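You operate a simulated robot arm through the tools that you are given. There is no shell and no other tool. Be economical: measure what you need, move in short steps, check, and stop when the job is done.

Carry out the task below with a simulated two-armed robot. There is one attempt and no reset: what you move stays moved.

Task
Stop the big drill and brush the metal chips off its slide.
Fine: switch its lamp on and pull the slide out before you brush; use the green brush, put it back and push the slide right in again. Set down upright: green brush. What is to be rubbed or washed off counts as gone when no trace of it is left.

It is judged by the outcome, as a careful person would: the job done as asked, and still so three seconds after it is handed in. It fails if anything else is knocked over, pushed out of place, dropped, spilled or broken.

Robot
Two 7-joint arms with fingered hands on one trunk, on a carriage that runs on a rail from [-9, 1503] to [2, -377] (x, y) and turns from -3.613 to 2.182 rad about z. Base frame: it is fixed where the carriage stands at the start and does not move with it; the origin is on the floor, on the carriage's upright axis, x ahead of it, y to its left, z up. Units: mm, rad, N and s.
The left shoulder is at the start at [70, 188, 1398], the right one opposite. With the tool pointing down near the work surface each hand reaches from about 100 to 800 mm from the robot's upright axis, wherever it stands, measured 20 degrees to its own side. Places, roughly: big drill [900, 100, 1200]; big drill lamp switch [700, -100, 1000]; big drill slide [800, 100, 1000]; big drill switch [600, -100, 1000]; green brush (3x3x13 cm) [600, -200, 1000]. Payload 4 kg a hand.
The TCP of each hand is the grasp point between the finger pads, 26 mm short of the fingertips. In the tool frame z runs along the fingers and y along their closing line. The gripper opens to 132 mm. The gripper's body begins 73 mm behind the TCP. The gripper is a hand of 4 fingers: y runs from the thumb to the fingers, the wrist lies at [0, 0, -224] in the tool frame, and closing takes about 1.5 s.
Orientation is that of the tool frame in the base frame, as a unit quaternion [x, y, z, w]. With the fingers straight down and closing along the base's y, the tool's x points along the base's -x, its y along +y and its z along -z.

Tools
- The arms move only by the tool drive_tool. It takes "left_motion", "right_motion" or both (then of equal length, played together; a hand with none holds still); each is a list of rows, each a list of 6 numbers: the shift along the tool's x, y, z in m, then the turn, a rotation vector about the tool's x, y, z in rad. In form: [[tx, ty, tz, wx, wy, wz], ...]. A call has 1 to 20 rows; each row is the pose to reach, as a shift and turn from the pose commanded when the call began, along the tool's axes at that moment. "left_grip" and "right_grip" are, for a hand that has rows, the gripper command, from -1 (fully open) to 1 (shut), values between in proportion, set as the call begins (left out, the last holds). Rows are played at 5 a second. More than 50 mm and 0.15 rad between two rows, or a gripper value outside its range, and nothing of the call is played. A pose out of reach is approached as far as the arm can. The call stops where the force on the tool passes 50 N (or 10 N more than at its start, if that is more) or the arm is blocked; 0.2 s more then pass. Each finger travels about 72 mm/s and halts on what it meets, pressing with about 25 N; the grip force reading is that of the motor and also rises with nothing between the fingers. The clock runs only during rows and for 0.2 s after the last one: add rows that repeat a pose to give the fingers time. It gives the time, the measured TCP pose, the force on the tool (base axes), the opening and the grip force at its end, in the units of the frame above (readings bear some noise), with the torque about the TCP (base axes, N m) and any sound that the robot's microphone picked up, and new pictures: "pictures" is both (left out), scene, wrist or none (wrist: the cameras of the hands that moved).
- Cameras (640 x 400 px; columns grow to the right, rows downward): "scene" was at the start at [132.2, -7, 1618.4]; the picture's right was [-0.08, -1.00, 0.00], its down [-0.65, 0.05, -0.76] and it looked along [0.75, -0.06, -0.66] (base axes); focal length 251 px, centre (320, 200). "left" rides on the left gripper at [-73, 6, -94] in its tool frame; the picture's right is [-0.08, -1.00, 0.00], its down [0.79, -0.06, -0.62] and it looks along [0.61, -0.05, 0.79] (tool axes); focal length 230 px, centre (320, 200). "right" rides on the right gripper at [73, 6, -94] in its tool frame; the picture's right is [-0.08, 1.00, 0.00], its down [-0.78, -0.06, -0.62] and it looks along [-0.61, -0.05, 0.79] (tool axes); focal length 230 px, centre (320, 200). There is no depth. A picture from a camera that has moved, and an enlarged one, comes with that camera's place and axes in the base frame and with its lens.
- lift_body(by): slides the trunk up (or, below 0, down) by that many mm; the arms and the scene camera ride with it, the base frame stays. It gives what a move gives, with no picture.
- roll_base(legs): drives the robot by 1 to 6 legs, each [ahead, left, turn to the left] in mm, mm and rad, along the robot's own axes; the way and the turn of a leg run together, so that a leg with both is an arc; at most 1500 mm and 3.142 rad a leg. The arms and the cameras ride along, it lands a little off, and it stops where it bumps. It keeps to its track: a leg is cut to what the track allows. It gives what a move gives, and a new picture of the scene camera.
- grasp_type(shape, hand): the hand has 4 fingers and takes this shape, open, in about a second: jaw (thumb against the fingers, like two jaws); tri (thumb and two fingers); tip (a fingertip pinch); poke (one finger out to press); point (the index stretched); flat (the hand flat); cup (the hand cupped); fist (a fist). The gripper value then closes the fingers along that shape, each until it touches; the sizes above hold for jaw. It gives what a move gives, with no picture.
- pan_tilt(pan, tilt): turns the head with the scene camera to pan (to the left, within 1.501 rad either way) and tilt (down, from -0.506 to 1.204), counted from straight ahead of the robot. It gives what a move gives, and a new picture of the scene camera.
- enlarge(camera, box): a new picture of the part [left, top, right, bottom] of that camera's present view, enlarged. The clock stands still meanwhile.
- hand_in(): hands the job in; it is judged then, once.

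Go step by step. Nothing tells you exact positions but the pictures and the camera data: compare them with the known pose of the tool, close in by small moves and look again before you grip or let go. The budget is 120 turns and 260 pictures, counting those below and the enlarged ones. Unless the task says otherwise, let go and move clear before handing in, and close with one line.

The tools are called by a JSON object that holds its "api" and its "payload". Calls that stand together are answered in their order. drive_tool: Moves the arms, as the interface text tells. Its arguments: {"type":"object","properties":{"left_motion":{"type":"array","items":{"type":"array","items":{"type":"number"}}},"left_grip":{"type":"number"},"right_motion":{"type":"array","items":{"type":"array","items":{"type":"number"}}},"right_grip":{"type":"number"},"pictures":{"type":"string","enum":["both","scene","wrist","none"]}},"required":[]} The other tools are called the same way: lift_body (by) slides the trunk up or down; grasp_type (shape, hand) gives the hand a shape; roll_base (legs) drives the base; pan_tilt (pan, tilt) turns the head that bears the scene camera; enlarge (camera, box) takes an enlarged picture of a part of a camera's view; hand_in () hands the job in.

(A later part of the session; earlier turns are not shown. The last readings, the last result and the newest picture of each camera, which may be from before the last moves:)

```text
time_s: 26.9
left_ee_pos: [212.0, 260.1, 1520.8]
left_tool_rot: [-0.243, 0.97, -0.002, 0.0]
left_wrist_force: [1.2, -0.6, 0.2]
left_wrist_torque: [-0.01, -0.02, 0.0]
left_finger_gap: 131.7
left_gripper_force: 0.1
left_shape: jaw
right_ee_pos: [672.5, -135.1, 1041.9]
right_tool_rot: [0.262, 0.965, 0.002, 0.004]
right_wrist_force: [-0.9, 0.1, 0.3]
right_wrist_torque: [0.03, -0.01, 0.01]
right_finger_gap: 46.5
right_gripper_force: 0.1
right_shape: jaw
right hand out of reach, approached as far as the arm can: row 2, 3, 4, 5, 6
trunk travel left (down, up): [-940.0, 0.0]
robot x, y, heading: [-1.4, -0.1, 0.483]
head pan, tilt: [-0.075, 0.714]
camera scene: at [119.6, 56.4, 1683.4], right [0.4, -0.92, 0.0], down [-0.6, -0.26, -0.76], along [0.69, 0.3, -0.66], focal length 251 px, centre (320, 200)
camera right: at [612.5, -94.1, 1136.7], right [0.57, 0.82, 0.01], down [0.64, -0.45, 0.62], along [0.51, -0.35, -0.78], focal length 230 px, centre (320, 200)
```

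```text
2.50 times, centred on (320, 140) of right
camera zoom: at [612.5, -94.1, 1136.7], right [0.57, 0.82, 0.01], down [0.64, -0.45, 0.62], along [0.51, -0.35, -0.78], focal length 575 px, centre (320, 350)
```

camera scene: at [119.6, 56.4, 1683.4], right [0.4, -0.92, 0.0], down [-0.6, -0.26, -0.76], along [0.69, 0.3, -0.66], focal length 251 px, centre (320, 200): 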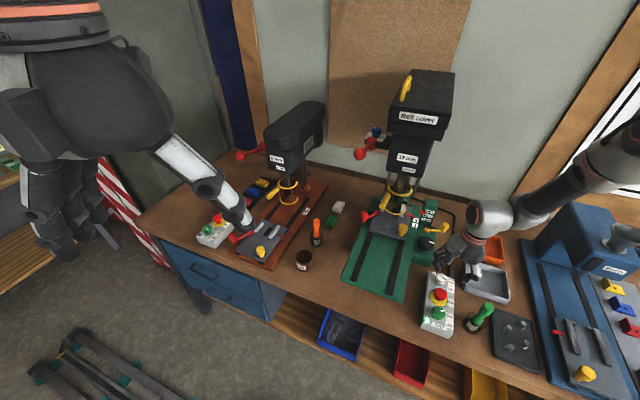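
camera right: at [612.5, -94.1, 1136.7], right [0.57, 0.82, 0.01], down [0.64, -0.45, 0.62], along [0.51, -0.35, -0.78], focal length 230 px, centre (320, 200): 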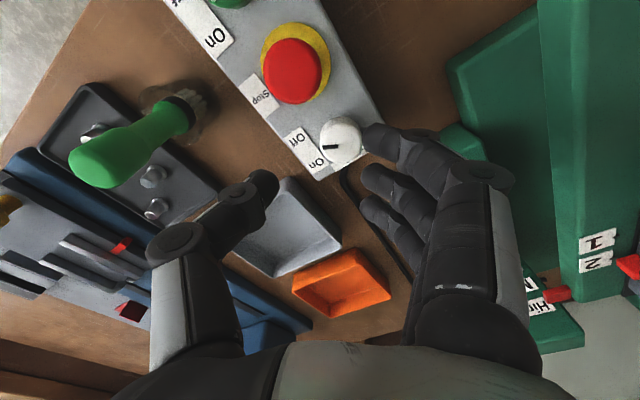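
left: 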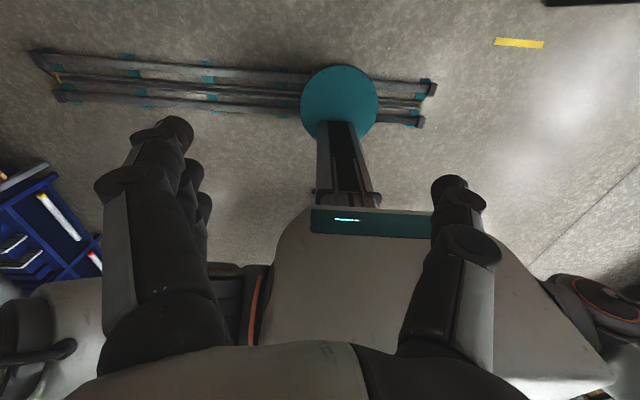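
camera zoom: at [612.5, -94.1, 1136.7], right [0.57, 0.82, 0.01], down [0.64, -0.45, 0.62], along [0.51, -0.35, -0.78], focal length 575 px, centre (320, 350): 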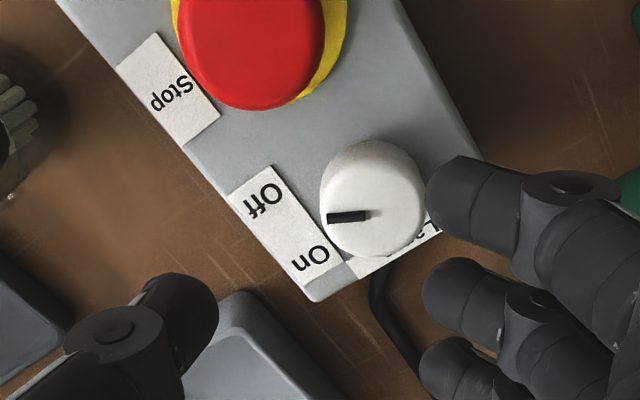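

The solver seems stuck against a limit. I'll back off a little, turn the yaw to about +10°, then approach again.

{"api": "drive_tool", "payload": {"right_motion": [[0.005, -0.012, -0.02, 0, 0, -0.13], [0.0114, -0.024, -0.038, 0, 0, -0.26], [0.0114, -0.024, -0.038, 0, 0, -0.39], [0.0114, -0.024, -0.038, 0, 0, -0.52], [0.0114, -0.024, -0.038, 0, 0, -0.65], [0.0, 0.0, -0.02, 0, 0, -0.7], [-0.0065, 0.0165, 0.01, 0, 0, -0.7], [-0.0065, 0.0165, 0.03, 0, 0, -0.7], [-0.0065, 0.0165, 0.03, 0, 0, -0.7]], "pictures": "wrist"}}

```text
time_s: 28.9
left_ee_pos: [211.9, 259.4, 1522.8]
left_tool_rot: [-0.243, 0.97, 0.0, 0.0]
left_wrist_force: [-0.3, 0.0, -0.5]
left_wrist_torque: [-0.01, -0.02, -0.02]
left_finger_gap: 131.8
left_gripper_force: 0.0
left_shape: jaw
right_ee_pos: [676.0, -132.2, 1044.2]
right_tool_rot: [-0.086, 0.996, 0.001, 0.004]
right_wrist_force: [-0.7, 0.7, -0.6]
right_wrist_torque: [0.02, 0.0, 0.03]
right_finger_gap: 46.5
right_gripper_force: 0.1
right_shape: jaw
right hand out of reach, approached as far as the arm can: row 7, 8, 9
trunk travel left (down, up): [-940.0, 0.0]
robot x, y, heading: [0.5, -0.1, 0.489]
head pan, tilt: [-0.075, 0.714]
camera right: at [602.6, -140.5, 1138.7], right [-0.09, 1.0, 0.0], down [0.78, 0.07, 0.62], along [0.62, 0.06, -0.78], focal length 230 px, centre (320, 200)
```

right: 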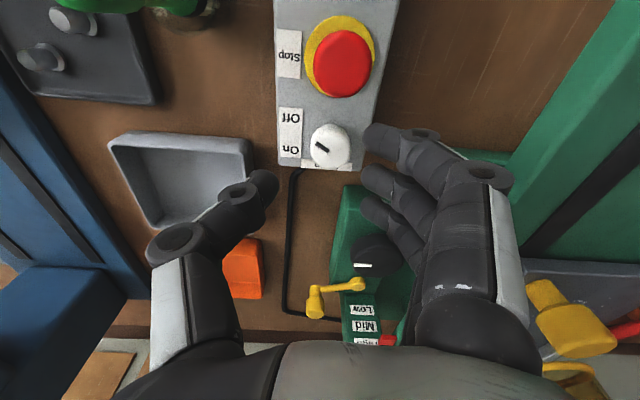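

Before changing the trunk height I want to see where the right elbow is relative to the blue machine.

{"api": "pan_tilt", "payload": {"pan": -0.9, "tilt": 0.5}}

```text
time_s: 30.1
left_ee_pos: [210.1, 258.7, 1522.2]
left_tool_rot: [-0.242, 0.97, -0.001, 0.0]
left_wrist_force: [-0.7, 0.7, -0.2]
left_wrist_torque: [-0.02, 0.0, 0.0]
left_finger_gap: 131.9
left_gripper_force: 0.1
left_shape: jaw
right_ee_pos: [675.1, -131.3, 1045.6]
right_tool_rot: [-0.085, 0.996, 0.001, 0.004]
right_wrist_force: [0.0, -0.5, 0.3]
right_wrist_torque: [-0.01, -0.02, 0.01]
right_finger_gap: 46.6
right_gripper_force: 0.1
right_shape: jaw
trunk travel left (down, up): [-940.0, 0.0]
robot x, y, heading: [0.6, 0.2, 0.493]
head pan, tilt: [-0.901, 0.499]
camera scene: at [125.0, -13.6, 1702.4], right [-0.4, -0.92, 0.0], down [-0.44, 0.19, -0.88], along [0.81, -0.35, -0.48], focal length 251 px, centre (320, 200)
```

scene: 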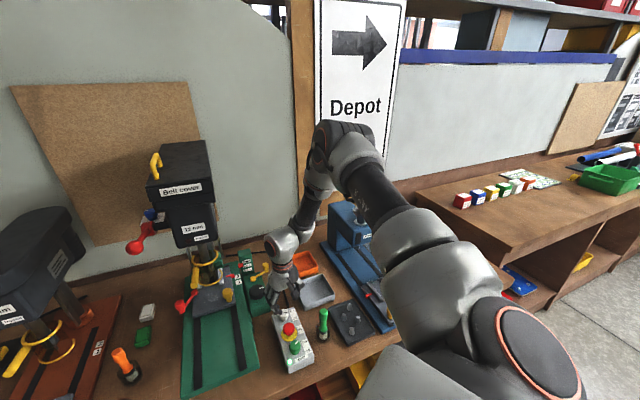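

The arm is folded with its elbow high and forward of the hand, which is what limits it. I'll pull the hand in close to the body and low, so the elbow can fold down, then extend again.

{"api": "drive_tool", "payload": {"right_motion": [[0.01, 0.005, -0.04, 0, 0, 0], [0.04, 0.025, -0.06, 0, 0, -0.05], [0.08, 0.05, -0.06, 0, 0, -0.1], [0.12, 0.075, -0.06, 0, 0, -0.16], [0.16, 0.1, -0.05, 0, 0, -0.22], [0.195, 0.125, -0.03, 0, 0, -0.32], [0.23, 0.15, -0.02, 0, 0, -0.32], [0.25, 0.165, 0.02, 0, 0, -0.32], [0.25, 0.165, 0.02, 0, 0, -0.32]], "pictures": "scene"}}

```text
time_s: 32.0
left_ee_pos: [212.0, 261.5, 1522.2]
left_tool_rot: [-0.244, 0.97, 0.0, 0.0]
left_wrist_force: [0.4, 0.6, 0.1]
left_wrist_torque: [0.0, 0.03, 0.01]
left_finger_gap: 132.0
left_gripper_force: 0.0
left_shape: jaw
right_ee_pos: [442.9, -41.0, 1082.6]
right_tool_rot: [-0.244, 0.97, 0.001, 0.003]
right_wrist_force: [0.1, -0.4, 0.8]
right_wrist_torque: [0.01, 0.02, -0.04]
right_finger_gap: 46.8
right_gripper_force: 0.0
right_shape: jaw
right hand out of reach, approached as far as the arm can: row 7, 8, 9
trunk travel left (down, up): [-940.0, 0.0]
robot x, y, heading: [1.0, 1.1, 0.488]
head pan, tilt: [-0.901, 0.499]
camera scene: at [126.6, -13.2, 1702.3], right [-0.4, -0.92, 0.0], down [-0.44, 0.19, -0.88], along [0.8, -0.35, -0.48], focal length 251 px, centre (320, 200)
```

scene: 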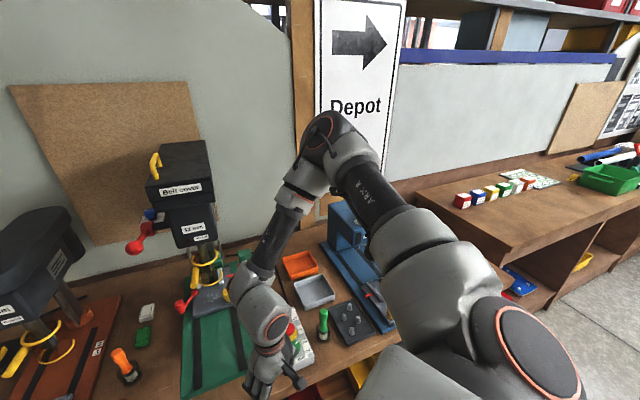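

The upper arm hardly moves, so a shoulder joint seems to be at its limit. Turning the robot further left should bring the switch box straight out along the arm; then I'll extend again.

{"api": "roll_base", "payload": {"legs": [[0, 0, 0.28]]}}

```text
time_s: 33.4
left_ee_pos: [133.6, 308.6, 1522.9]
left_tool_rot: [-0.376, 0.927, 0.0, 0.0]
left_wrist_force: [0.8, 0.2, -0.7]
left_wrist_torque: [-0.01, 0.01, -0.02]
left_finger_gap: 132.0
left_gripper_force: 0.0
left_shape: jaw
right_ee_pos: [436.5, 80.6, 1082.0]
right_tool_rot: [-0.377, 0.926, 0.001, 0.003]
right_wrist_force: [-0.8, 0.1, -0.4]
right_wrist_torque: [-0.01, 0.03, -0.02]
right_finger_gap: 46.5
right_gripper_force: 0.1
right_shape: jaw
trunk travel left (down, up): [-940.0, 0.0]
robot x, y, heading: [3.2, 2.5, 0.768]
head pan, tilt: [-0.901, 0.499]
camera scene: at [125.6, 21.5, 1702.3], right [-0.13, -0.99, 0.0], down [-0.48, 0.06, -0.88], along [0.87, -0.11, -0.48], focal length 251 px, centre (320, 200)
```

scene: 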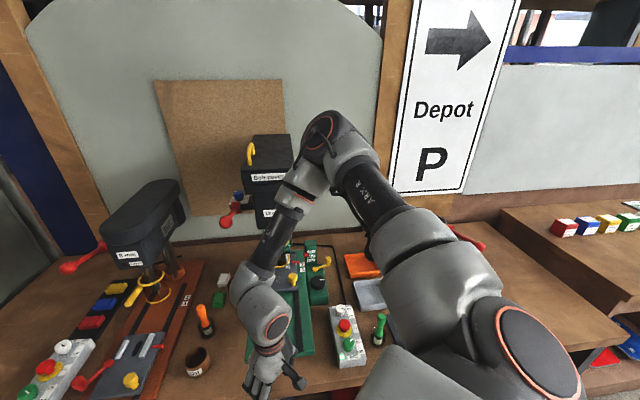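

Now extend toward the white knob while turning the yaw to about −15°.

{"api": "drive_tool", "payload": {"right_motion": [[-0.004, -0.04, -0.01, 0, 0, 0.1], [-0.009, -0.08, -0.02, 0, 0, 0.22], [-0.014, -0.12, -0.02, 0, 0, 0.34], [-0.018, -0.16, -0.02, 0, 0, 0.46], [-0.023, -0.2, -0.02, 0, 0, 0.6], [-0.028, -0.24, -0.02, 0, 0, 0.74], [-0.033, -0.28, -0.01, 0, 0, 0.88], [-0.037, -0.321, 0.0, 0, 0, 1.02], [-0.037, -0.321, 0.03, 0, 0, 1.02], [-0.037, -0.321, 0.05, 0, 0, 1.02]]}}

```text
time_s: 35.6
left_ee_pos: [132.1, 310.0, 1521.6]
left_tool_rot: [-0.375, 0.927, 0.0, 0.0]
left_wrist_force: [1.0, -0.7, -0.1]
left_wrist_torque: [-0.01, 0.04, 0.01]
left_finger_gap: 131.6
left_gripper_force: 0.1
left_shape: jaw
right_ee_pos: [686.6, -122.1, 1032.9]
right_tool_rot: [0.125, 0.992, 0.001, 0.002]
right_wrist_force: [-0.1, 0.2, -0.5]
right_wrist_torque: [-0.03, -0.03, -0.01]
right_finger_gap: 46.7
right_gripper_force: 0.0
right_shape: jaw
trunk travel left (down, up): [-940.0, 0.0]
robot x, y, heading: [-0.8, -1.2, 0.775]
head pan, tilt: [-0.901, 0.499]
camera scene: at [124.8, 24.0, 1702.3], right [-0.13, -0.99, 0.0], down [-0.47, 0.06, -0.88], along [0.87, -0.12, -0.48], focal length 251 px, centre (320, 200)
camera right: at [616.6, -99.5, 1127.5], right [0.32, 0.95, 0.0], down [0.74, -0.25, 0.62], along [0.59, -0.2, -0.79], focal length 230 px, centre (320, 200)
```

scene: 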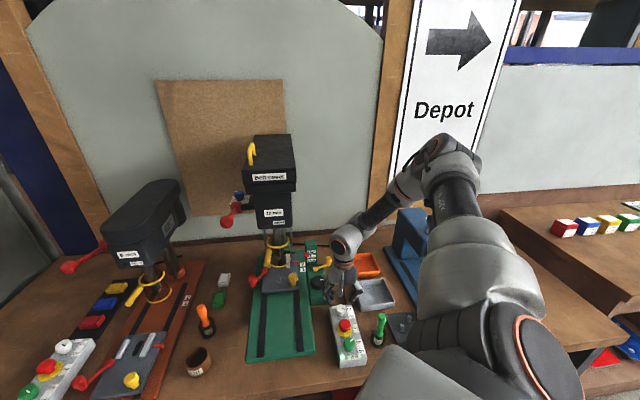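
right: 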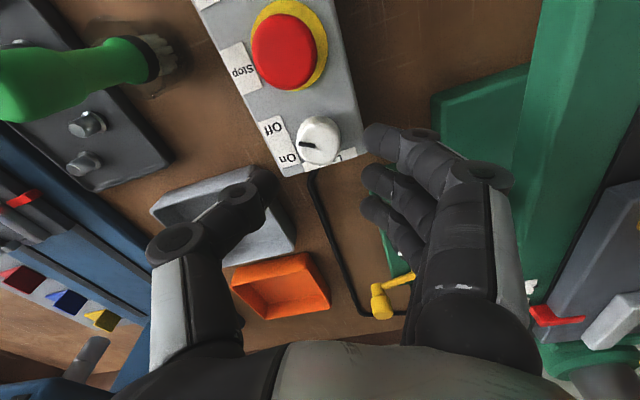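

Reached. Now I'll turn the yaw to −45° and lower to z≈1000, with the head aimed at the hand.

{"api": "drive_tool", "payload": {"right_motion": [[0, -0.002, 0, 0, 0, 0.14], [0, -0.002, 0, 0, 0, 0.28], [0, -0.002, 0, 0, 0, 0.42], [0, -0.002, 0, 0, 0, 0.54], [0, -0.002, 0.015, 0, 0, 0.54], [0, -0.002, 0.03, 0, 0, 0.54]], "pictures": "wrist"}}

{"api": "pan_tilt", "payload": {"pan": -0.95, "tilt": 0.8}}

{"api": "enlarge", "payload": {"camera": "scene", "box": [270, 150, 390, 230]}}

```text
time_s: 37.0
left_ee_pos: [131.8, 307.1, 1522.3]
left_tool_rot: [-0.375, 0.927, -0.001, 0.0]
left_wrist_force: [0.0, 0.1, 0.6]
left_wrist_torque: [0.01, 0.02, 0.01]
left_finger_gap: 131.6
left_gripper_force: 0.1
left_shape: jaw
right_ee_pos: [685.8, -124.0, 1002.1]
right_tool_rot: [0.384, 0.923, 0.003, 0.001]
right_wrist_force: [0.2, 0.1, 0.6]
right_wrist_torque: [0.0, -0.01, 0.01]
right_finger_gap: 47.0
right_gripper_force: 0.0
right_shape: jaw
trunk travel left (down, up): [-940.0, 0.0]
robot x, y, heading: [0.7, 2.4, 0.768]
head pan, tilt: [-0.901, 0.499]
camera right: at [639.2, -69.6, 1097.1], right [0.76, 0.65, 0.01], down [0.51, -0.6, 0.62], along [0.4, -0.47, -0.79], focal length 230 px, centre (320, 200)
```

right: 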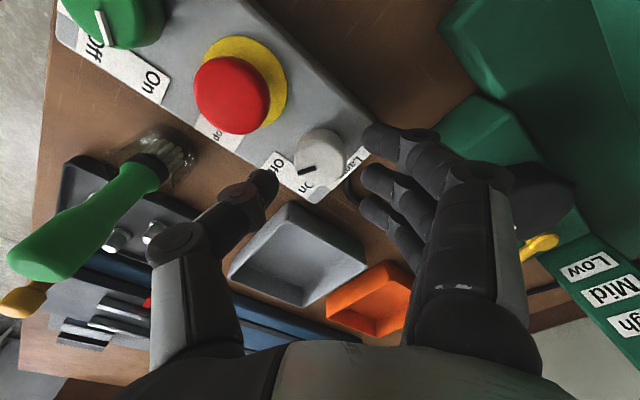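

```text
time_s: 37.8
left_ee_pos: [131.4, 307.8, 1521.2]
left_tool_rot: [-0.376, 0.927, -0.001, 0.0]
left_wrist_force: [-0.4, -0.4, 0.0]
left_wrist_torque: [0.01, -0.01, 0.02]
left_finger_gap: 131.7
left_gripper_force: 0.1
left_shape: jaw
right_ee_pos: [686.0, -124.1, 1003.2]
right_tool_rot: [0.384, 0.923, 0.002, 0.001]
right_wrist_force: [0.3, -0.4, -0.2]
right_wrist_torque: [0.01, 0.01, 0.0]
right_finger_gap: 46.6
right_gripper_force: 0.1
right_shape: jaw
trunk travel left (down, up): [-940.0, 0.0]
robot x, y, heading: [0.3, -1.6, 0.768]
head pan, tilt: [-0.949, 0.799]
camera scene: at [113.2, 19.4, 1676.5], right [-0.18, -0.98, 0.0], down [-0.7, 0.13, -0.7], along [0.69, -0.12, -0.72], focal length 251 px, centre (320, 200)
```

scene: 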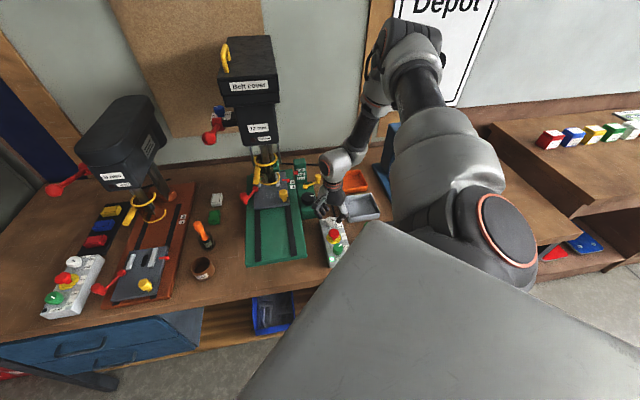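

```text
5.00 times, centred on (330, 190) of scene
camera zoom: at [113.2, 19.4, 1676.5], right [-0.18, -0.98, 0.0], down [-0.7, 0.13, -0.7], along [0.69, -0.12, -0.72], focal length 1254 px, centre (270, 250)
```

zoom: 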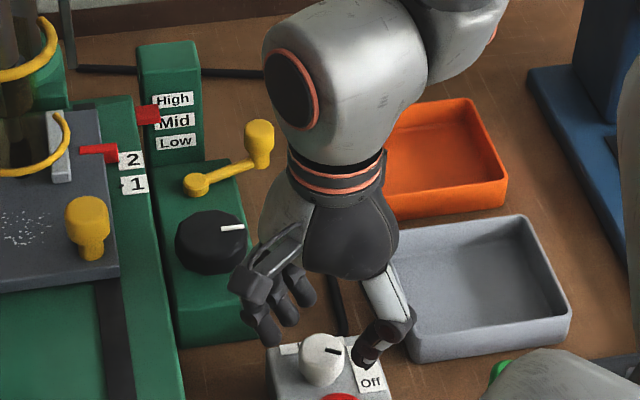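

The hand is centred over the knob. I'll lower to z≈968 so the fingertips straddle the knob, and check.

{"api": "drive_tool", "payload": {"right_motion": [[0, -0.0015, 0.01, 0, 0, 0], [0, -0.0015, 0.02, 0, 0, 0], [0, -0.0015, 0.03, 0, 0, 0], [0, -0.0015, 0.035, 0, 0, 0]], "pictures": "wrist"}}

{"api": "enlarge", "payload": {"camera": "scene", "box": [300, 170, 370, 240]}}

```text
time_s: 38.8
left_ee_pos: [131.4, 309.2, 1521.4]
left_tool_rot: [-0.375, 0.927, 0.0, 0.0]
left_wrist_force: [-0.8, 0.1, -0.8]
left_wrist_torque: [0.02, -0.03, -0.04]
left_finger_gap: 131.7
left_gripper_force: 0.0
left_shape: jaw
right_ee_pos: [682.4, -127.3, 984.3]
right_tool_rot: [0.384, 0.924, 0.003, 0.0]
right_wrist_force: [0.3, 0.2, 0.8]
right_wrist_torque: [0.01, -0.06, 0.0]
right_finger_gap: 46.7
right_gripper_force: 0.1
right_shape: jaw
right hand out of reach, approached as far as the arm can: row 3, 4
trunk travel left (down, up): [-940.0, 0.0]
robot x, y, heading: [0.5, -2.1, 0.766]
head pan, tilt: [-0.949, 0.799]
camera right: at [635.2, -73.2, 1078.9], right [0.76, 0.65, 0.01], down [0.51, -0.6, 0.62], along [0.4, -0.47, -0.79], focal length 230 px, centre (320, 200)
```

right: 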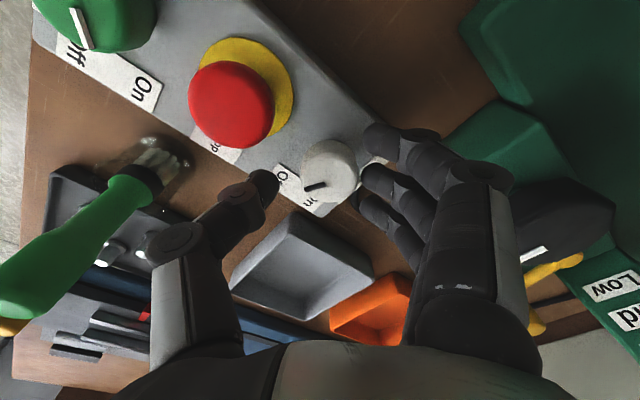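

```text
5.71 times, centred on (335, 205) of scene
camera zoom: at [113.2, 20.2, 1676.4], right [-0.18, -0.98, 0.0], down [-0.71, 0.13, -0.7], along [0.69, -0.13, -0.72], focal length 1433 px, centre (234, 171)
```

zoom: 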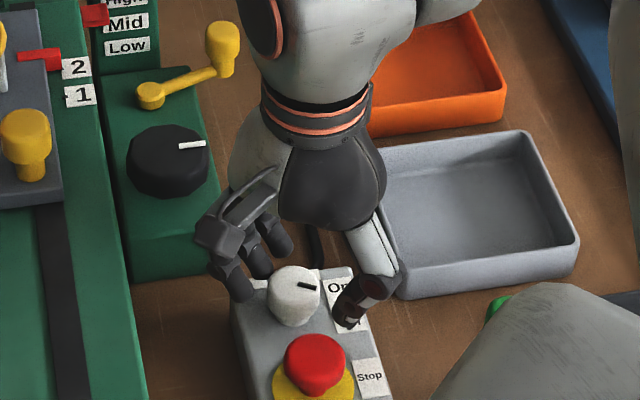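

The arm runs out downwards with the trunk raised. I'll raise the hand, lower the trunk by 65, and then come down with more reserve.

{"api": "drive_tool", "payload": {"right_motion": [[0, 0.003, -0.02, 0, 0, 0], [0, 0.003, -0.04, 0, 0, 0], [0, 0.003, -0.06, 0, 0, 0], [0, 0.003, -0.08, 0, 0, 0]], "pictures": "none"}}

{"api": "lift_body", "payload": {"by": -75}}

```text
time_s: 39.8
left_ee_pos: [130.8, 308.4, 1522.4]
left_tool_rot: [-0.376, 0.927, -0.001, 0.001]
left_wrist_force: [0.3, -0.4, -0.1]
left_wrist_torque: [0.01, 0.01, 0.0]
left_finger_gap: 131.8
left_gripper_force: 0.1
left_shape: jaw
right_ee_pos: [683.4, -126.3, 1064.5]
right_tool_rot: [0.385, 0.923, 0.003, 0.003]
right_wrist_force: [0.3, 0.2, -0.8]
right_wrist_torque: [-0.02, 0.02, 0.02]
right_finger_gap: 46.7
right_gripper_force: 0.1
right_shape: jaw
trunk travel left (down, up): [-940.0, 0.0]
robot x, y, heading: [-0.6, 0.9, 0.774]
head pan, tilt: [-0.949, 0.799]
```

```text
time_s: 40.9
left_ee_pos: [131.1, 308.4, 1447.0]
left_tool_rot: [-0.375, 0.927, -0.001, 0.0]
left_wrist_force: [-0.8, -0.5, -0.3]
left_wrist_torque: [-0.01, 0.0, 0.0]
left_finger_gap: 132.2
left_gripper_force: 0.1
left_shape: jaw
right_ee_pos: [683.9, -127.6, 990.4]
right_tool_rot: [0.384, 0.923, 0.003, 0.0]
right_wrist_force: [0.5, 0.1, 0.1]
right_wrist_torque: [-0.03, -0.02, 0.02]
right_finger_gap: 46.7
right_gripper_force: 0.0
right_shape: jaw
trunk travel left (down, up): [-865.0, 75.0]
robot x, y, heading: [-2.6, -2.9, 0.776]
head pan, tilt: [-0.949, 0.799]
```

Now at z≈990 with the trunk lower. I'll descend to about 965 and look.

{"api": "drive_tool", "payload": {"right_motion": [[0, 0.003, 0.008, 0, 0, 0], [0, 0.003, 0.016, 0, 0, 0], [0, 0.003, 0.025, 0, 0, 0]]}}

{"api": "enlarge", "payload": {"camera": "scene", "box": [300, 170, 370, 240]}}

```text
time_s: 41.7
left_ee_pos: [129.2, 308.7, 1447.6]
left_tool_rot: [-0.376, 0.927, -0.002, 0.001]
left_wrist_force: [0.4, 0.7, -1.0]
left_wrist_torque: [-0.03, 0.01, -0.02]
left_finger_gap: 132.0
left_gripper_force: 0.0
left_shape: jaw
right_ee_pos: [687.1, -123.8, 967.7]
right_tool_rot: [0.384, 0.923, 0.003, 0.003]
right_wrist_force: [1.5, -1.9, 11.0]
right_wrist_torque: [-0.11, 0.0, 0.04]
right_finger_gap: 47.2
right_gripper_force: 0.0
right_shape: jaw
trunk travel left (down, up): [-865.0, 75.0]
robot x, y, heading: [-0.8, -0.5, 0.768]
head pan, tilt: [-0.949, 0.799]
camera scene: at [110.5, 19.6, 1601.9], right [-0.18, -0.98, 0.0], down [-0.7, 0.13, -0.7], along [0.69, -0.13, -0.72], focal length 251 px, centre (320, 200)
camera right: at [638.9, -70.2, 1061.1], right [0.76, 0.65, 0.01], down [0.5, -0.6, 0.62], along [0.41, -0.47, -0.79], focal length 230 px, centre (320, 200)
```

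scene: 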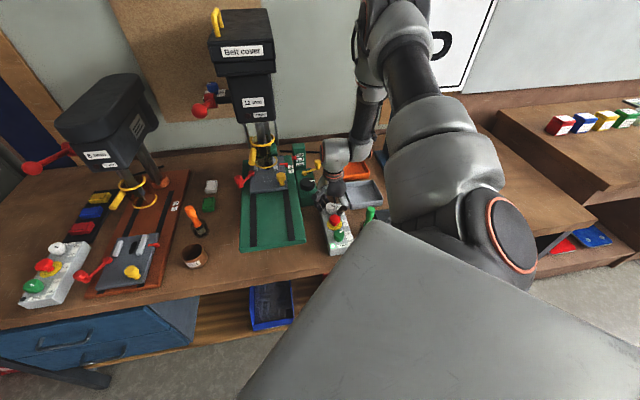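
right: 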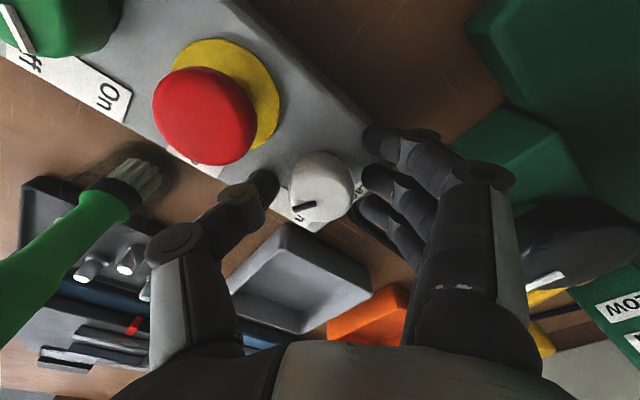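

```text
5.71 times, centred on (335, 205) of scene
camera zoom: at [110.5, 19.6, 1601.9], right [-0.18, -0.98, 0.0], down [-0.7, 0.13, -0.7], along [0.69, -0.13, -0.72], focal length 1433 px, centre (234, 171)
```

zoom: 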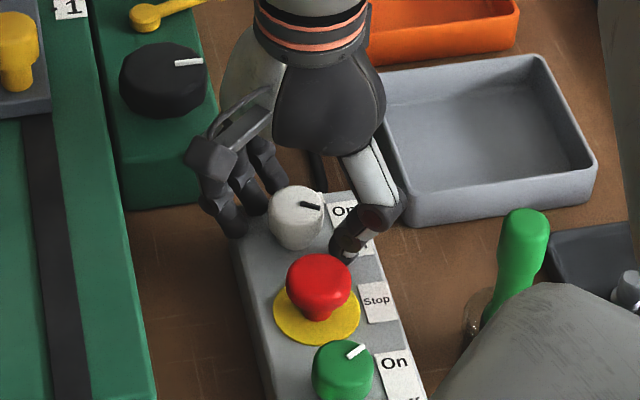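

Fingertips touch the box top (11 N), so the grip height is right. I'll lift 2 mm and close on the knob.

{"api": "drive_tool", "payload": {"right_motion": [[0, 0, -0.003, 0, 0, 0], [0, 0, -0.003, 0, 0, 0], [0, 0, -0.003, 0, 0, 0], [0, 0, -0.003, 0, 0, 0], [0, 0, -0.003, 0, 0, 0]], "right_grip": 0.8, "pictures": "wrist"}}

```text
time_s: 42.9
left_ee_pos: [132.1, 307.6, 1447.9]
left_tool_rot: [-0.376, 0.927, 0.0, 0.0]
left_wrist_force: [-0.4, 0.2, -0.9]
left_wrist_torque: [-0.02, 0.01, -0.02]
left_finger_gap: 131.9
left_gripper_force: 0.1
left_shape: jaw
right_ee_pos: [687.8, -125.5, 966.6]
right_tool_rot: [0.384, 0.923, 0.003, 0.0]
right_wrist_force: [-1.0, -2.1, -8.5]
right_wrist_torque: [0.02, -0.19, 0.12]
right_finger_gap: 26.8
right_gripper_force: 24.8
right_shape: jaw
trunk travel left (down, up): [-865.0, 75.0]
robot x, y, heading: [0.8, 1.1, 0.77]
head pan, tilt: [-0.949, 0.799]
camera right: at [640.3, -71.6, 1061.4], right [0.76, 0.65, 0.0], down [0.51, -0.6, 0.62], along [0.4, -0.47, -0.79], focal length 230 px, centre (320, 200)
```

right: 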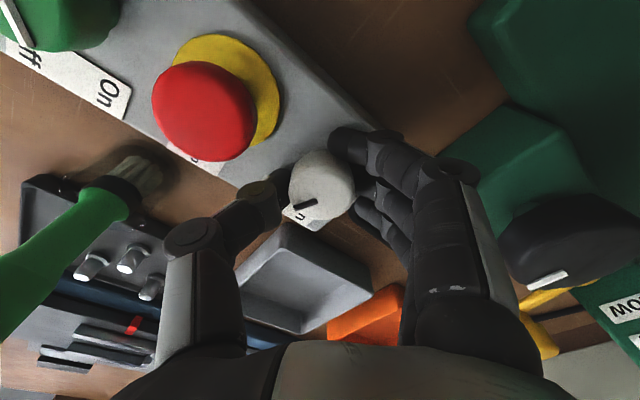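

Gripped (27 mm). Now turn counter-clockwise about 50°.

{"api": "drive_tool", "payload": {"right_motion": [[0, 0, -0.003, 0, 0, -0.12], [0, 0, -0.003, 0, 0, -0.24], [0, 0, -0.003, 0, 0, -0.36], [0, 0, -0.003, 0, 0, -0.48], [0, 0, -0.003, 0, 0, -0.6], [0, 0, -0.003, 0, 0, -0.72], [0, 0, -0.003, 0, 0, -0.84], [0, 0, -0.003, 0, 0, -0.9]]}}

{"api": "enlarge", "payload": {"camera": "scene", "box": [300, 170, 370, 240]}}

```text
time_s: 44.2
left_ee_pos: [134.7, 306.8, 1445.7]
left_tool_rot: [-0.377, 0.926, 0.0, 0.0]
left_wrist_force: [0.0, 0.0, 0.2]
left_wrist_torque: [-0.03, -0.04, 0.01]
left_finger_gap: 131.8
left_gripper_force: 0.0
left_shape: jaw
right_ee_pos: [697.2, -127.9, 968.7]
right_tool_rot: [0.092, 0.996, 0.001, 0.011]
right_wrist_force: [23.5, -11.2, -30.5]
right_wrist_torque: [-0.45, -0.56, 0.01]
right_finger_gap: 19.4
right_gripper_force: 25.2
right_shape: jaw
trunk travel left (down, up): [-865.0, 75.0]
robot x, y, heading: [3.2, -1.3, 0.766]
head pan, tilt: [-0.949, 0.799]
stopped in row 6 (right hand): the force on the tool passed its limit at 51 N (the readings are from after the stop); the commanded pose is now the measured one
camera scene: at [117.6, 18.4, 1600.7], right [-0.18, -0.98, 0.0], down [-0.71, 0.13, -0.69], along [0.68, -0.12, -0.72], focal length 251 px, centre (320, 200)
camera right: at [624.7, -109.9, 1061.7], right [0.26, 0.97, 0.01], down [0.75, -0.2, 0.63], along [0.61, -0.16, -0.77], focal length 230 px, centre (320, 200)
```

scene: 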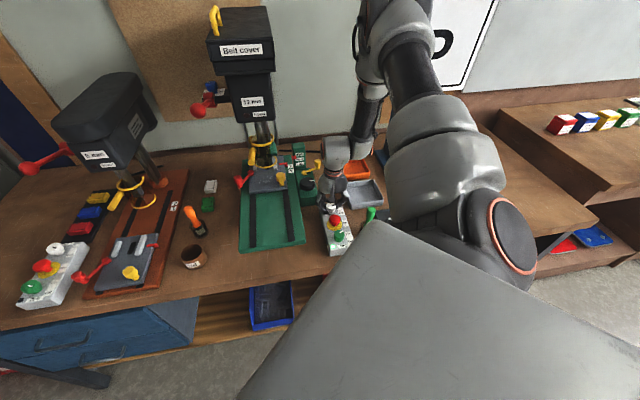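
right: 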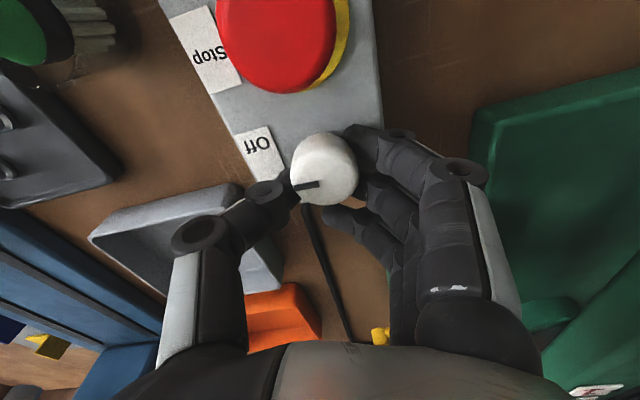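

```text
5.71 times, centred on (335, 205) of scene
camera zoom: at [117.6, 18.4, 1600.7], right [-0.18, -0.98, 0.0], down [-0.71, 0.13, -0.69], along [0.68, -0.12, -0.72], focal length 1433 px, centre (234, 171)
```

zoom: 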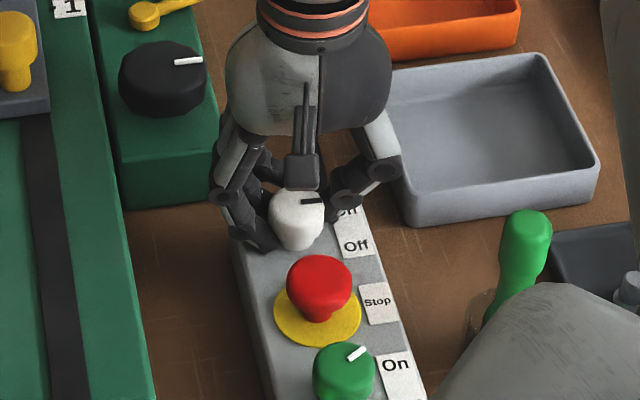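

The grip was about 5 mm off centre and slipped past the knob, which turned only some 20°. I'll open, recentre at (682.5,-123) with yaw −40°, and look.

{"api": "drive_tool", "payload": {"right_motion": [[0, 0, 0, 0, 0, 0], [0, 0, 0, 0, 0, 0], [0, 0, 0, 0, 0, 0], [0.008, 0.001, 0, 0, 0, 0.0], [0.0154, 0.0022, 0, 0, 0, 0.0], [0.0154, 0.0022, 0, 0, 0, 0.13], [0.0154, 0.0022, 0, 0, 0, 0.26], [0.0154, 0.0022, 0, 0, 0, 0.39], [0.0154, 0.0022, 0, 0, 0, 0.52]], "right_grip": 0.25, "pictures": "wrist"}}

{"api": "enlarge", "payload": {"camera": "right", "box": [220, 100, 420, 240]}}

```text
time_s: 46.2
left_ee_pos: [131.8, 308.2, 1446.9]
left_tool_rot: [-0.376, 0.927, -0.001, 0.001]
left_wrist_force: [0.9, -0.5, 0.6]
left_wrist_torque: [0.03, 0.0, 0.0]
left_finger_gap: 131.6
left_gripper_force: 0.1
left_shape: jaw
right_ee_pos: [677.7, -119.8, 970.8]
right_tool_rot: [0.345, 0.939, 0.005, 0.008]
right_wrist_force: [0.4, -0.4, -0.5]
right_wrist_torque: [0.01, 0.01, -0.03]
right_finger_gap: 49.3
right_gripper_force: 0.1
right_shape: jaw
trunk travel left (down, up): [-865.0, 75.0]
robot x, y, heading: [-3.1, 4.1, 0.767]
head pan, tilt: [-0.949, 0.799]
camera right: at [624.8, -70.0, 1065.4], right [0.7, 0.71, 0.02], down [0.55, -0.56, 0.63], along [0.45, -0.43, -0.78], focal length 230 px, centre (320, 200)
```

right: 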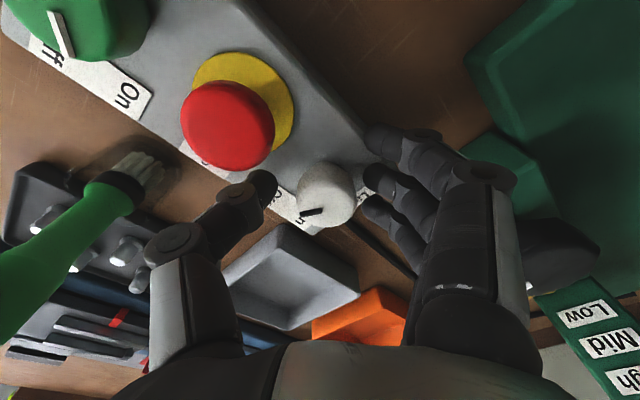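

```text
2.86 times, centred on (320, 170) of right
camera zoom: at [624.8, -70.0, 1065.4], right [0.7, 0.71, 0.02], down [0.55, -0.56, 0.63], along [0.45, -0.43, -0.78], focal length 657 px, centre (320, 286)
```

zoom: 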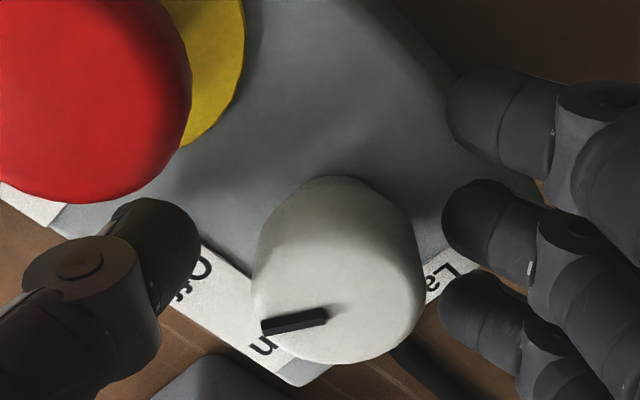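

The knob sits about 5 mm toward the fingers and 2 mm ahead. I'll shift by that, grip, and turn in place by a smaller step.

{"api": "drive_tool", "payload": {"right_motion": [[-0.002, 0.005, 0.002, 0, 0, 0], [-0.002, 0.005, 0.002, 0, 0, 0]], "right_grip": 0.35, "pictures": "none"}}

{"api": "drive_tool", "payload": {"right_motion": [[0, 0, 0, 0, 0, 0], [0, 0, 0, 0, 0, 0], [0, 0, 0, 0, 0, 0], [0, 0, 0, 0, 0, 0]], "right_grip": 0.8, "pictures": "wrist"}}

{"api": "enlarge", "payload": {"camera": "right", "box": [220, 100, 420, 240]}}

```text
time_s: 46.8
left_ee_pos: [131.9, 308.2, 1447.8]
left_tool_rot: [-0.376, 0.927, -0.001, 0.001]
left_wrist_force: [0.0, 0.5, 0.1]
left_wrist_torque: [0.03, -0.01, -0.01]
left_finger_gap: 131.6
left_gripper_force: 0.0
left_shape: jaw
right_ee_pos: [681.7, -116.6, 970.7]
right_tool_rot: [0.344, 0.939, 0.005, 0.009]
right_wrist_force: [0.4, 0.7, 0.4]
right_wrist_torque: [-0.02, 0.03, -0.01]
right_finger_gap: 43.3
right_gripper_force: 0.1
right_shape: jaw
trunk travel left (down, up): [-865.0, 75.0]
robot x, y, heading: [3.0, -1.2, 0.772]
head pan, tilt: [-0.949, 0.799]
```

```text
time_s: 47.8
left_ee_pos: [132.4, 307.5, 1446.6]
left_tool_rot: [-0.376, 0.927, 0.0, 0.001]
left_wrist_force: [0.3, 0.0, 0.2]
left_wrist_torque: [0.03, -0.01, 0.02]
left_finger_gap: 131.7
left_gripper_force: 0.0
left_shape: jaw
right_ee_pos: [682.1, -117.5, 969.7]
right_tool_rot: [0.344, 0.939, 0.006, 0.008]
right_wrist_force: [-5.7, -4.5, -6.1]
right_wrist_torque: [-0.07, 0.11, 0.07]
right_finger_gap: 16.7
right_gripper_force: 24.8
right_shape: jaw
trunk travel left (down, up): [-865.0, 75.0]
robot x, y, heading: [-0.6, -1.4, 0.768]
head pan, tilt: [-0.949, 0.799]
camera right: at [628.5, -68.3, 1063.2], right [0.7, 0.71, 0.02], down [0.55, -0.56, 0.62], along [0.45, -0.43, -0.78], focal length 230 px, centre (320, 200)
```

right: 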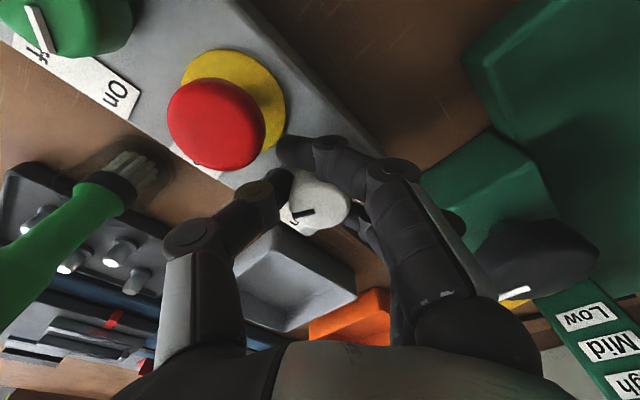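

```text
2.86 times, centred on (320, 170) of right
camera zoom: at [628.5, -68.3, 1063.2], right [0.7, 0.71, 0.02], down [0.55, -0.56, 0.62], along [0.45, -0.43, -0.78], focal length 657 px, centre (320, 286)
```

zoom: 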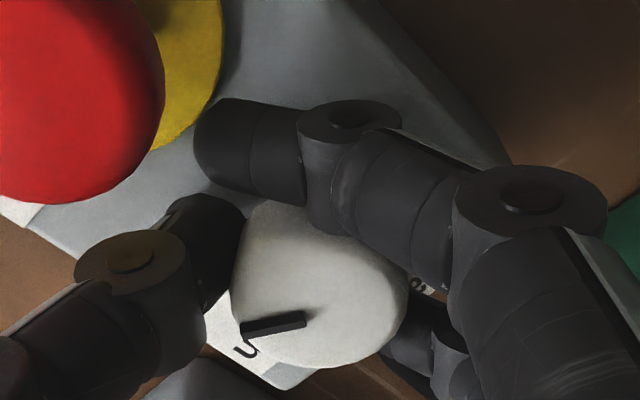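

The knob top is centred on the grip now; the near finger merely passes beside it. I'll turn counter-clockwise 25° and check whether the mark follows.

{"api": "drive_tool", "payload": {"right_motion": [[0, 0, 0, 0, 0, -0.07], [0, 0, 0, 0, 0, -0.14], [0, 0, 0, 0, 0, -0.21], [0, 0, 0, 0, 0, -0.28], [0, 0, 0, 0, 0, -0.35], [0, 0, 0, 0, 0, -0.42]], "pictures": "wrist"}}

{"api": "enlarge", "payload": {"camera": "scene", "box": [300, 170, 370, 240]}}

```text
time_s: 49.2
left_ee_pos: [130.7, 306.5, 1448.3]
left_tool_rot: [-0.376, 0.927, 0.0, 0.002]
left_wrist_force: [0.4, -0.3, -0.7]
left_wrist_torque: [0.0, -0.01, -0.03]
left_finger_gap: 131.7
left_gripper_force: 0.1
left_shape: jaw
right_ee_pos: [681.6, -119.0, 968.9]
right_tool_rot: [0.141, 0.99, 0.004, 0.01]
right_wrist_force: [-11.6, -10.1, -6.5]
right_wrist_torque: [-0.16, 0.2, -0.12]
right_finger_gap: 16.6
right_gripper_force: 24.5
right_shape: jaw
trunk travel left (down, up): [-865.0, 75.0]
robot x, y, heading: [3.5, 1.7, 0.769]
head pan, tilt: [-0.949, 0.799]
camera right: at [611.3, -95.0, 1062.8], right [0.35, 0.94, 0.01], down [0.72, -0.28, 0.63], along [0.59, -0.21, -0.78], focal length 230 px, centre (320, 200)
```

right: 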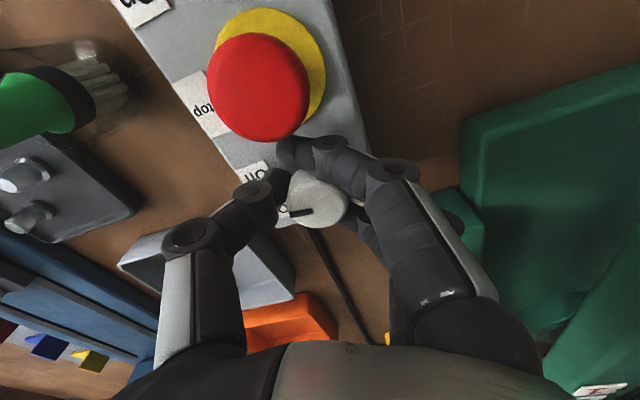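

```text
5.71 times, centred on (335, 205) of scene
camera zoom: at [112.0, 16.8, 1601.6], right [-0.18, -0.98, 0.0], down [-0.7, 0.13, -0.7], along [0.69, -0.12, -0.72], focal length 1433 px, centre (234, 171)
```

zoom: 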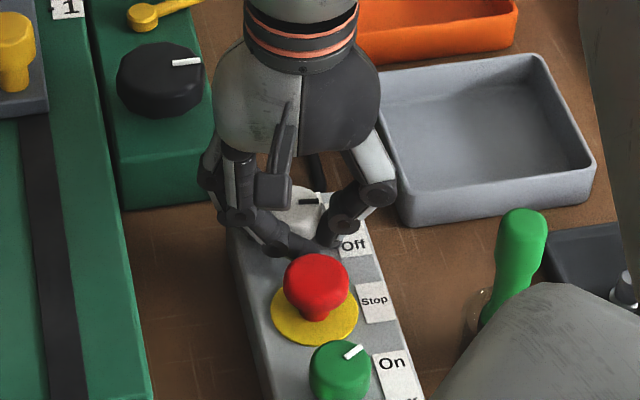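

The mark turns with the hand. I'll continue another 23°.

{"api": "drive_tool", "payload": {"right_motion": [[0, 0, 0, 0, 0, -0.07], [0, 0, 0, 0, 0, -0.14], [0, 0, 0, 0, 0, -0.21], [0, 0, 0, 0, 0, -0.28], [0, 0, 0, 0, 0, -0.35], [0, 0, 0, 0, 0, -0.42]], "pictures": "wrist"}}

{"api": "enlarge", "payload": {"camera": "scene", "box": [300, 170, 370, 240]}}

```text
time_s: 50.6
left_ee_pos: [130.1, 303.8, 1449.1]
left_tool_rot: [-0.376, 0.927, 0.0, 0.001]
left_wrist_force: [0.0, 0.1, 0.2]
left_wrist_torque: [0.02, -0.04, 0.0]
left_finger_gap: 131.7
left_gripper_force: 0.1
left_shape: jaw
right_ee_pos: [681.4, -121.2, 970.0]
right_tool_rot: [-0.07, 0.997, 0.003, 0.01]
right_wrist_force: [-15.6, -18.5, -6.8]
right_wrist_torque: [-0.26, 0.28, -0.11]
right_finger_gap: 16.2
right_gripper_force: 24.5
right_shape: jaw
trunk travel left (down, up): [-865.0, 75.0]
robot x, y, heading: [4.3, -4.5, 0.77]
head pan, tilt: [-0.949, 0.799]
camera right: at [606.4, -126.4, 1062.6], right [-0.06, 1.0, 0.0], down [0.77, 0.04, 0.63], along [0.63, 0.04, -0.77], focal length 230 px, centre (320, 200)
```

right: 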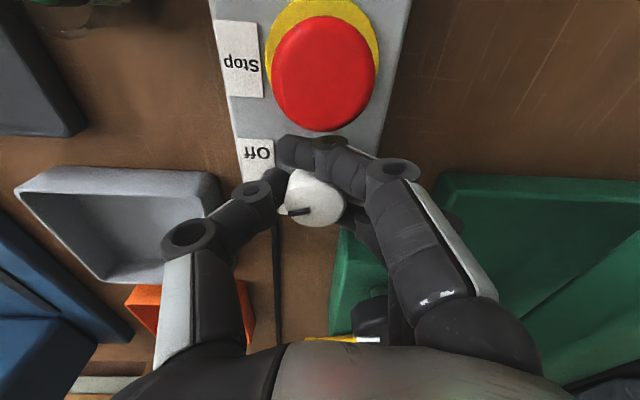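

```text
5.71 times, centred on (335, 205) of scene
camera zoom: at [111.3, 15.2, 1601.6], right [-0.18, -0.98, 0.0], down [-0.7, 0.13, -0.7], along [0.69, -0.12, -0.72], focal length 1433 px, centre (234, 171)
```

zoom: 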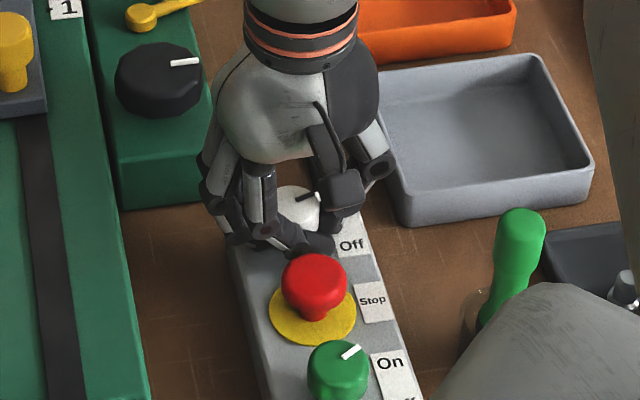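

The mark is nearly at On. A further 8°, then I'll open and rise to inspect.

{"api": "drive_tool", "payload": {"right_motion": [[0, 0, 0, 0, 0, -0.07], [0, 0, 0, 0, 0, -0.14]], "pictures": "none"}}

{"api": "drive_tool", "payload": {"right_motion": [[0, 0, 0, 0, 0, 0], [0, 0, 0, 0, 0, 0], [0, 0, 0, 0, 0, 0], [0, 0, -0.02, 0, 0, 0], [0, 0, -0.045, 0, 0, 0], [0.01, 0, -0.08, 0, 0, 0]], "right_grip": 0.2, "pictures": "wrist"}}

{"api": "enlarge", "payload": {"camera": "right", "box": [220, 0, 420, 200]}}

```text
time_s: 51.2
left_ee_pos: [129.2, 304.2, 1448.1]
left_tool_rot: [-0.375, 0.927, 0.0, 0.002]
left_wrist_force: [0.2, 0.1, 0.4]
left_wrist_torque: [0.02, -0.04, -0.01]
left_finger_gap: 131.7
left_gripper_force: 0.0
left_shape: jaw
right_ee_pos: [680.7, -120.7, 969.5]
right_tool_rot: [-0.138, 0.99, 0.002, 0.01]
right_wrist_force: [-14.9, -21.7, -6.5]
right_wrist_torque: [-0.33, 0.31, -0.11]
right_finger_gap: 16.6
right_gripper_force: 24.9
right_shape: jaw
trunk travel left (down, up): [-865.0, 75.0]
robot x, y, heading: [1.6, 0.5, 0.773]
head pan, tilt: [-0.949, 0.799]
```

```text
time_s: 52.6
left_ee_pos: [128.4, 307.8, 1447.4]
left_tool_rot: [-0.375, 0.927, 0.0, 0.001]
left_wrist_force: [-0.8, -0.9, 0.2]
left_wrist_torque: [0.0, -0.03, -0.01]
left_finger_gap: 131.9
left_gripper_force: 0.1
left_shape: jaw
right_ee_pos: [670.3, -118.9, 1050.9]
right_tool_rot: [-0.138, 0.99, 0.001, 0.012]
right_wrist_force: [0.3, 0.4, -0.4]
right_wrist_torque: [0.0, -0.03, -0.02]
right_finger_gap: 52.7
right_gripper_force: 0.1
right_shape: jaw
trunk travel left (down, up): [-865.0, 75.0]
robot x, y, heading: [1.4, -0.4, 0.77]
head pan, tilt: [-0.949, 0.799]
camera right: at [596.6, -135.1, 1143.4], right [-0.2, 0.98, 0.0], down [0.76, 0.15, 0.63], along [0.62, 0.13, -0.77], focal length 230 px, centre (320, 200)
```

right: 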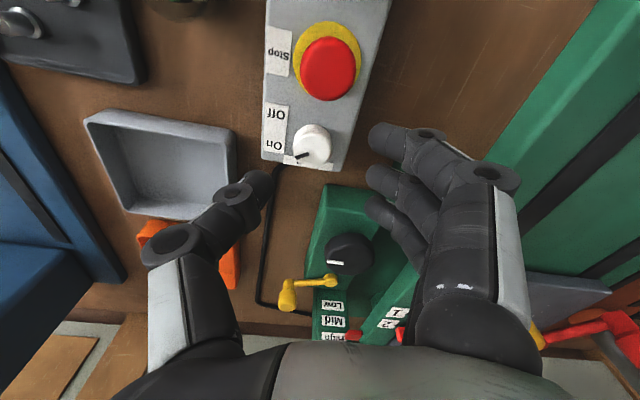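

```text
2.00 times, centred on (320, 100) of right
camera zoom: at [596.6, -135.1, 1143.4], right [-0.2, 0.98, 0.0], down [0.76, 0.15, 0.63], along [0.62, 0.13, -0.77], focal length 460 px, centre (320, 400)
```

zoom: 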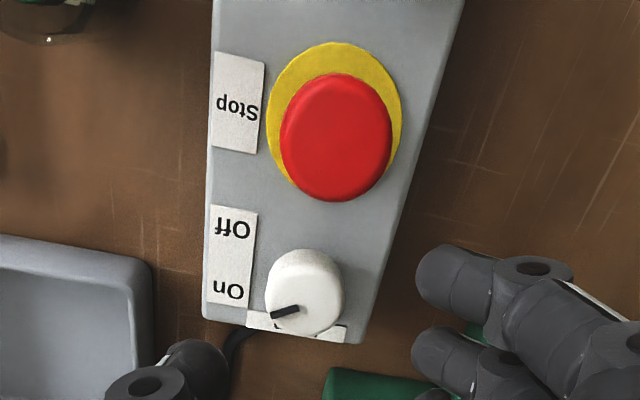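

The white mark now points to On. I'll check the drill for its lamp and the mark against the green one.

{"api": "enlarge", "payload": {"camera": "scene", "box": [190, 80, 370, 250]}}

{"api": "enlarge", "payload": {"camera": "scene", "box": [310, 195, 360, 255]}}

```text
2.35 times, centred on (280, 165) of scene
camera zoom: at [111.0, 19.1, 1601.5], right [-0.18, -0.98, 0.0], down [-0.7, 0.13, -0.7], along [0.69, -0.12, -0.72], focal length 590 px, centre (414, 282)
```

zoom: 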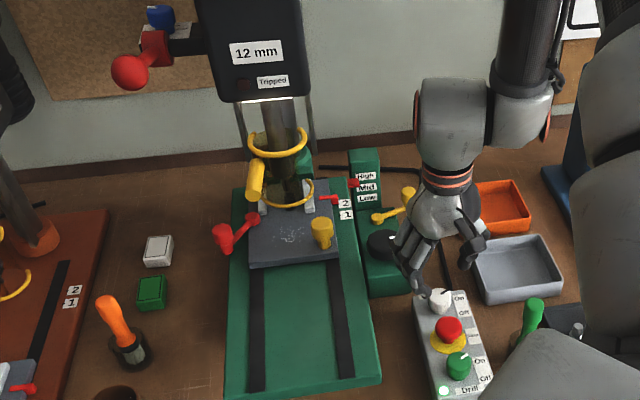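

```text
6.67 times, centred on (335, 225) of scene
camera zoom: at [111.0, 19.1, 1601.5], right [-0.18, -0.98, 0.0], down [-0.7, 0.13, -0.7], along [0.69, -0.12, -0.72], focal length 1672 px, centre (220, 33)
```

zoom: 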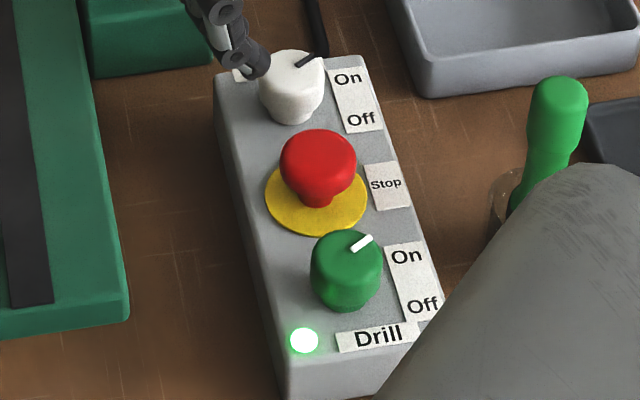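

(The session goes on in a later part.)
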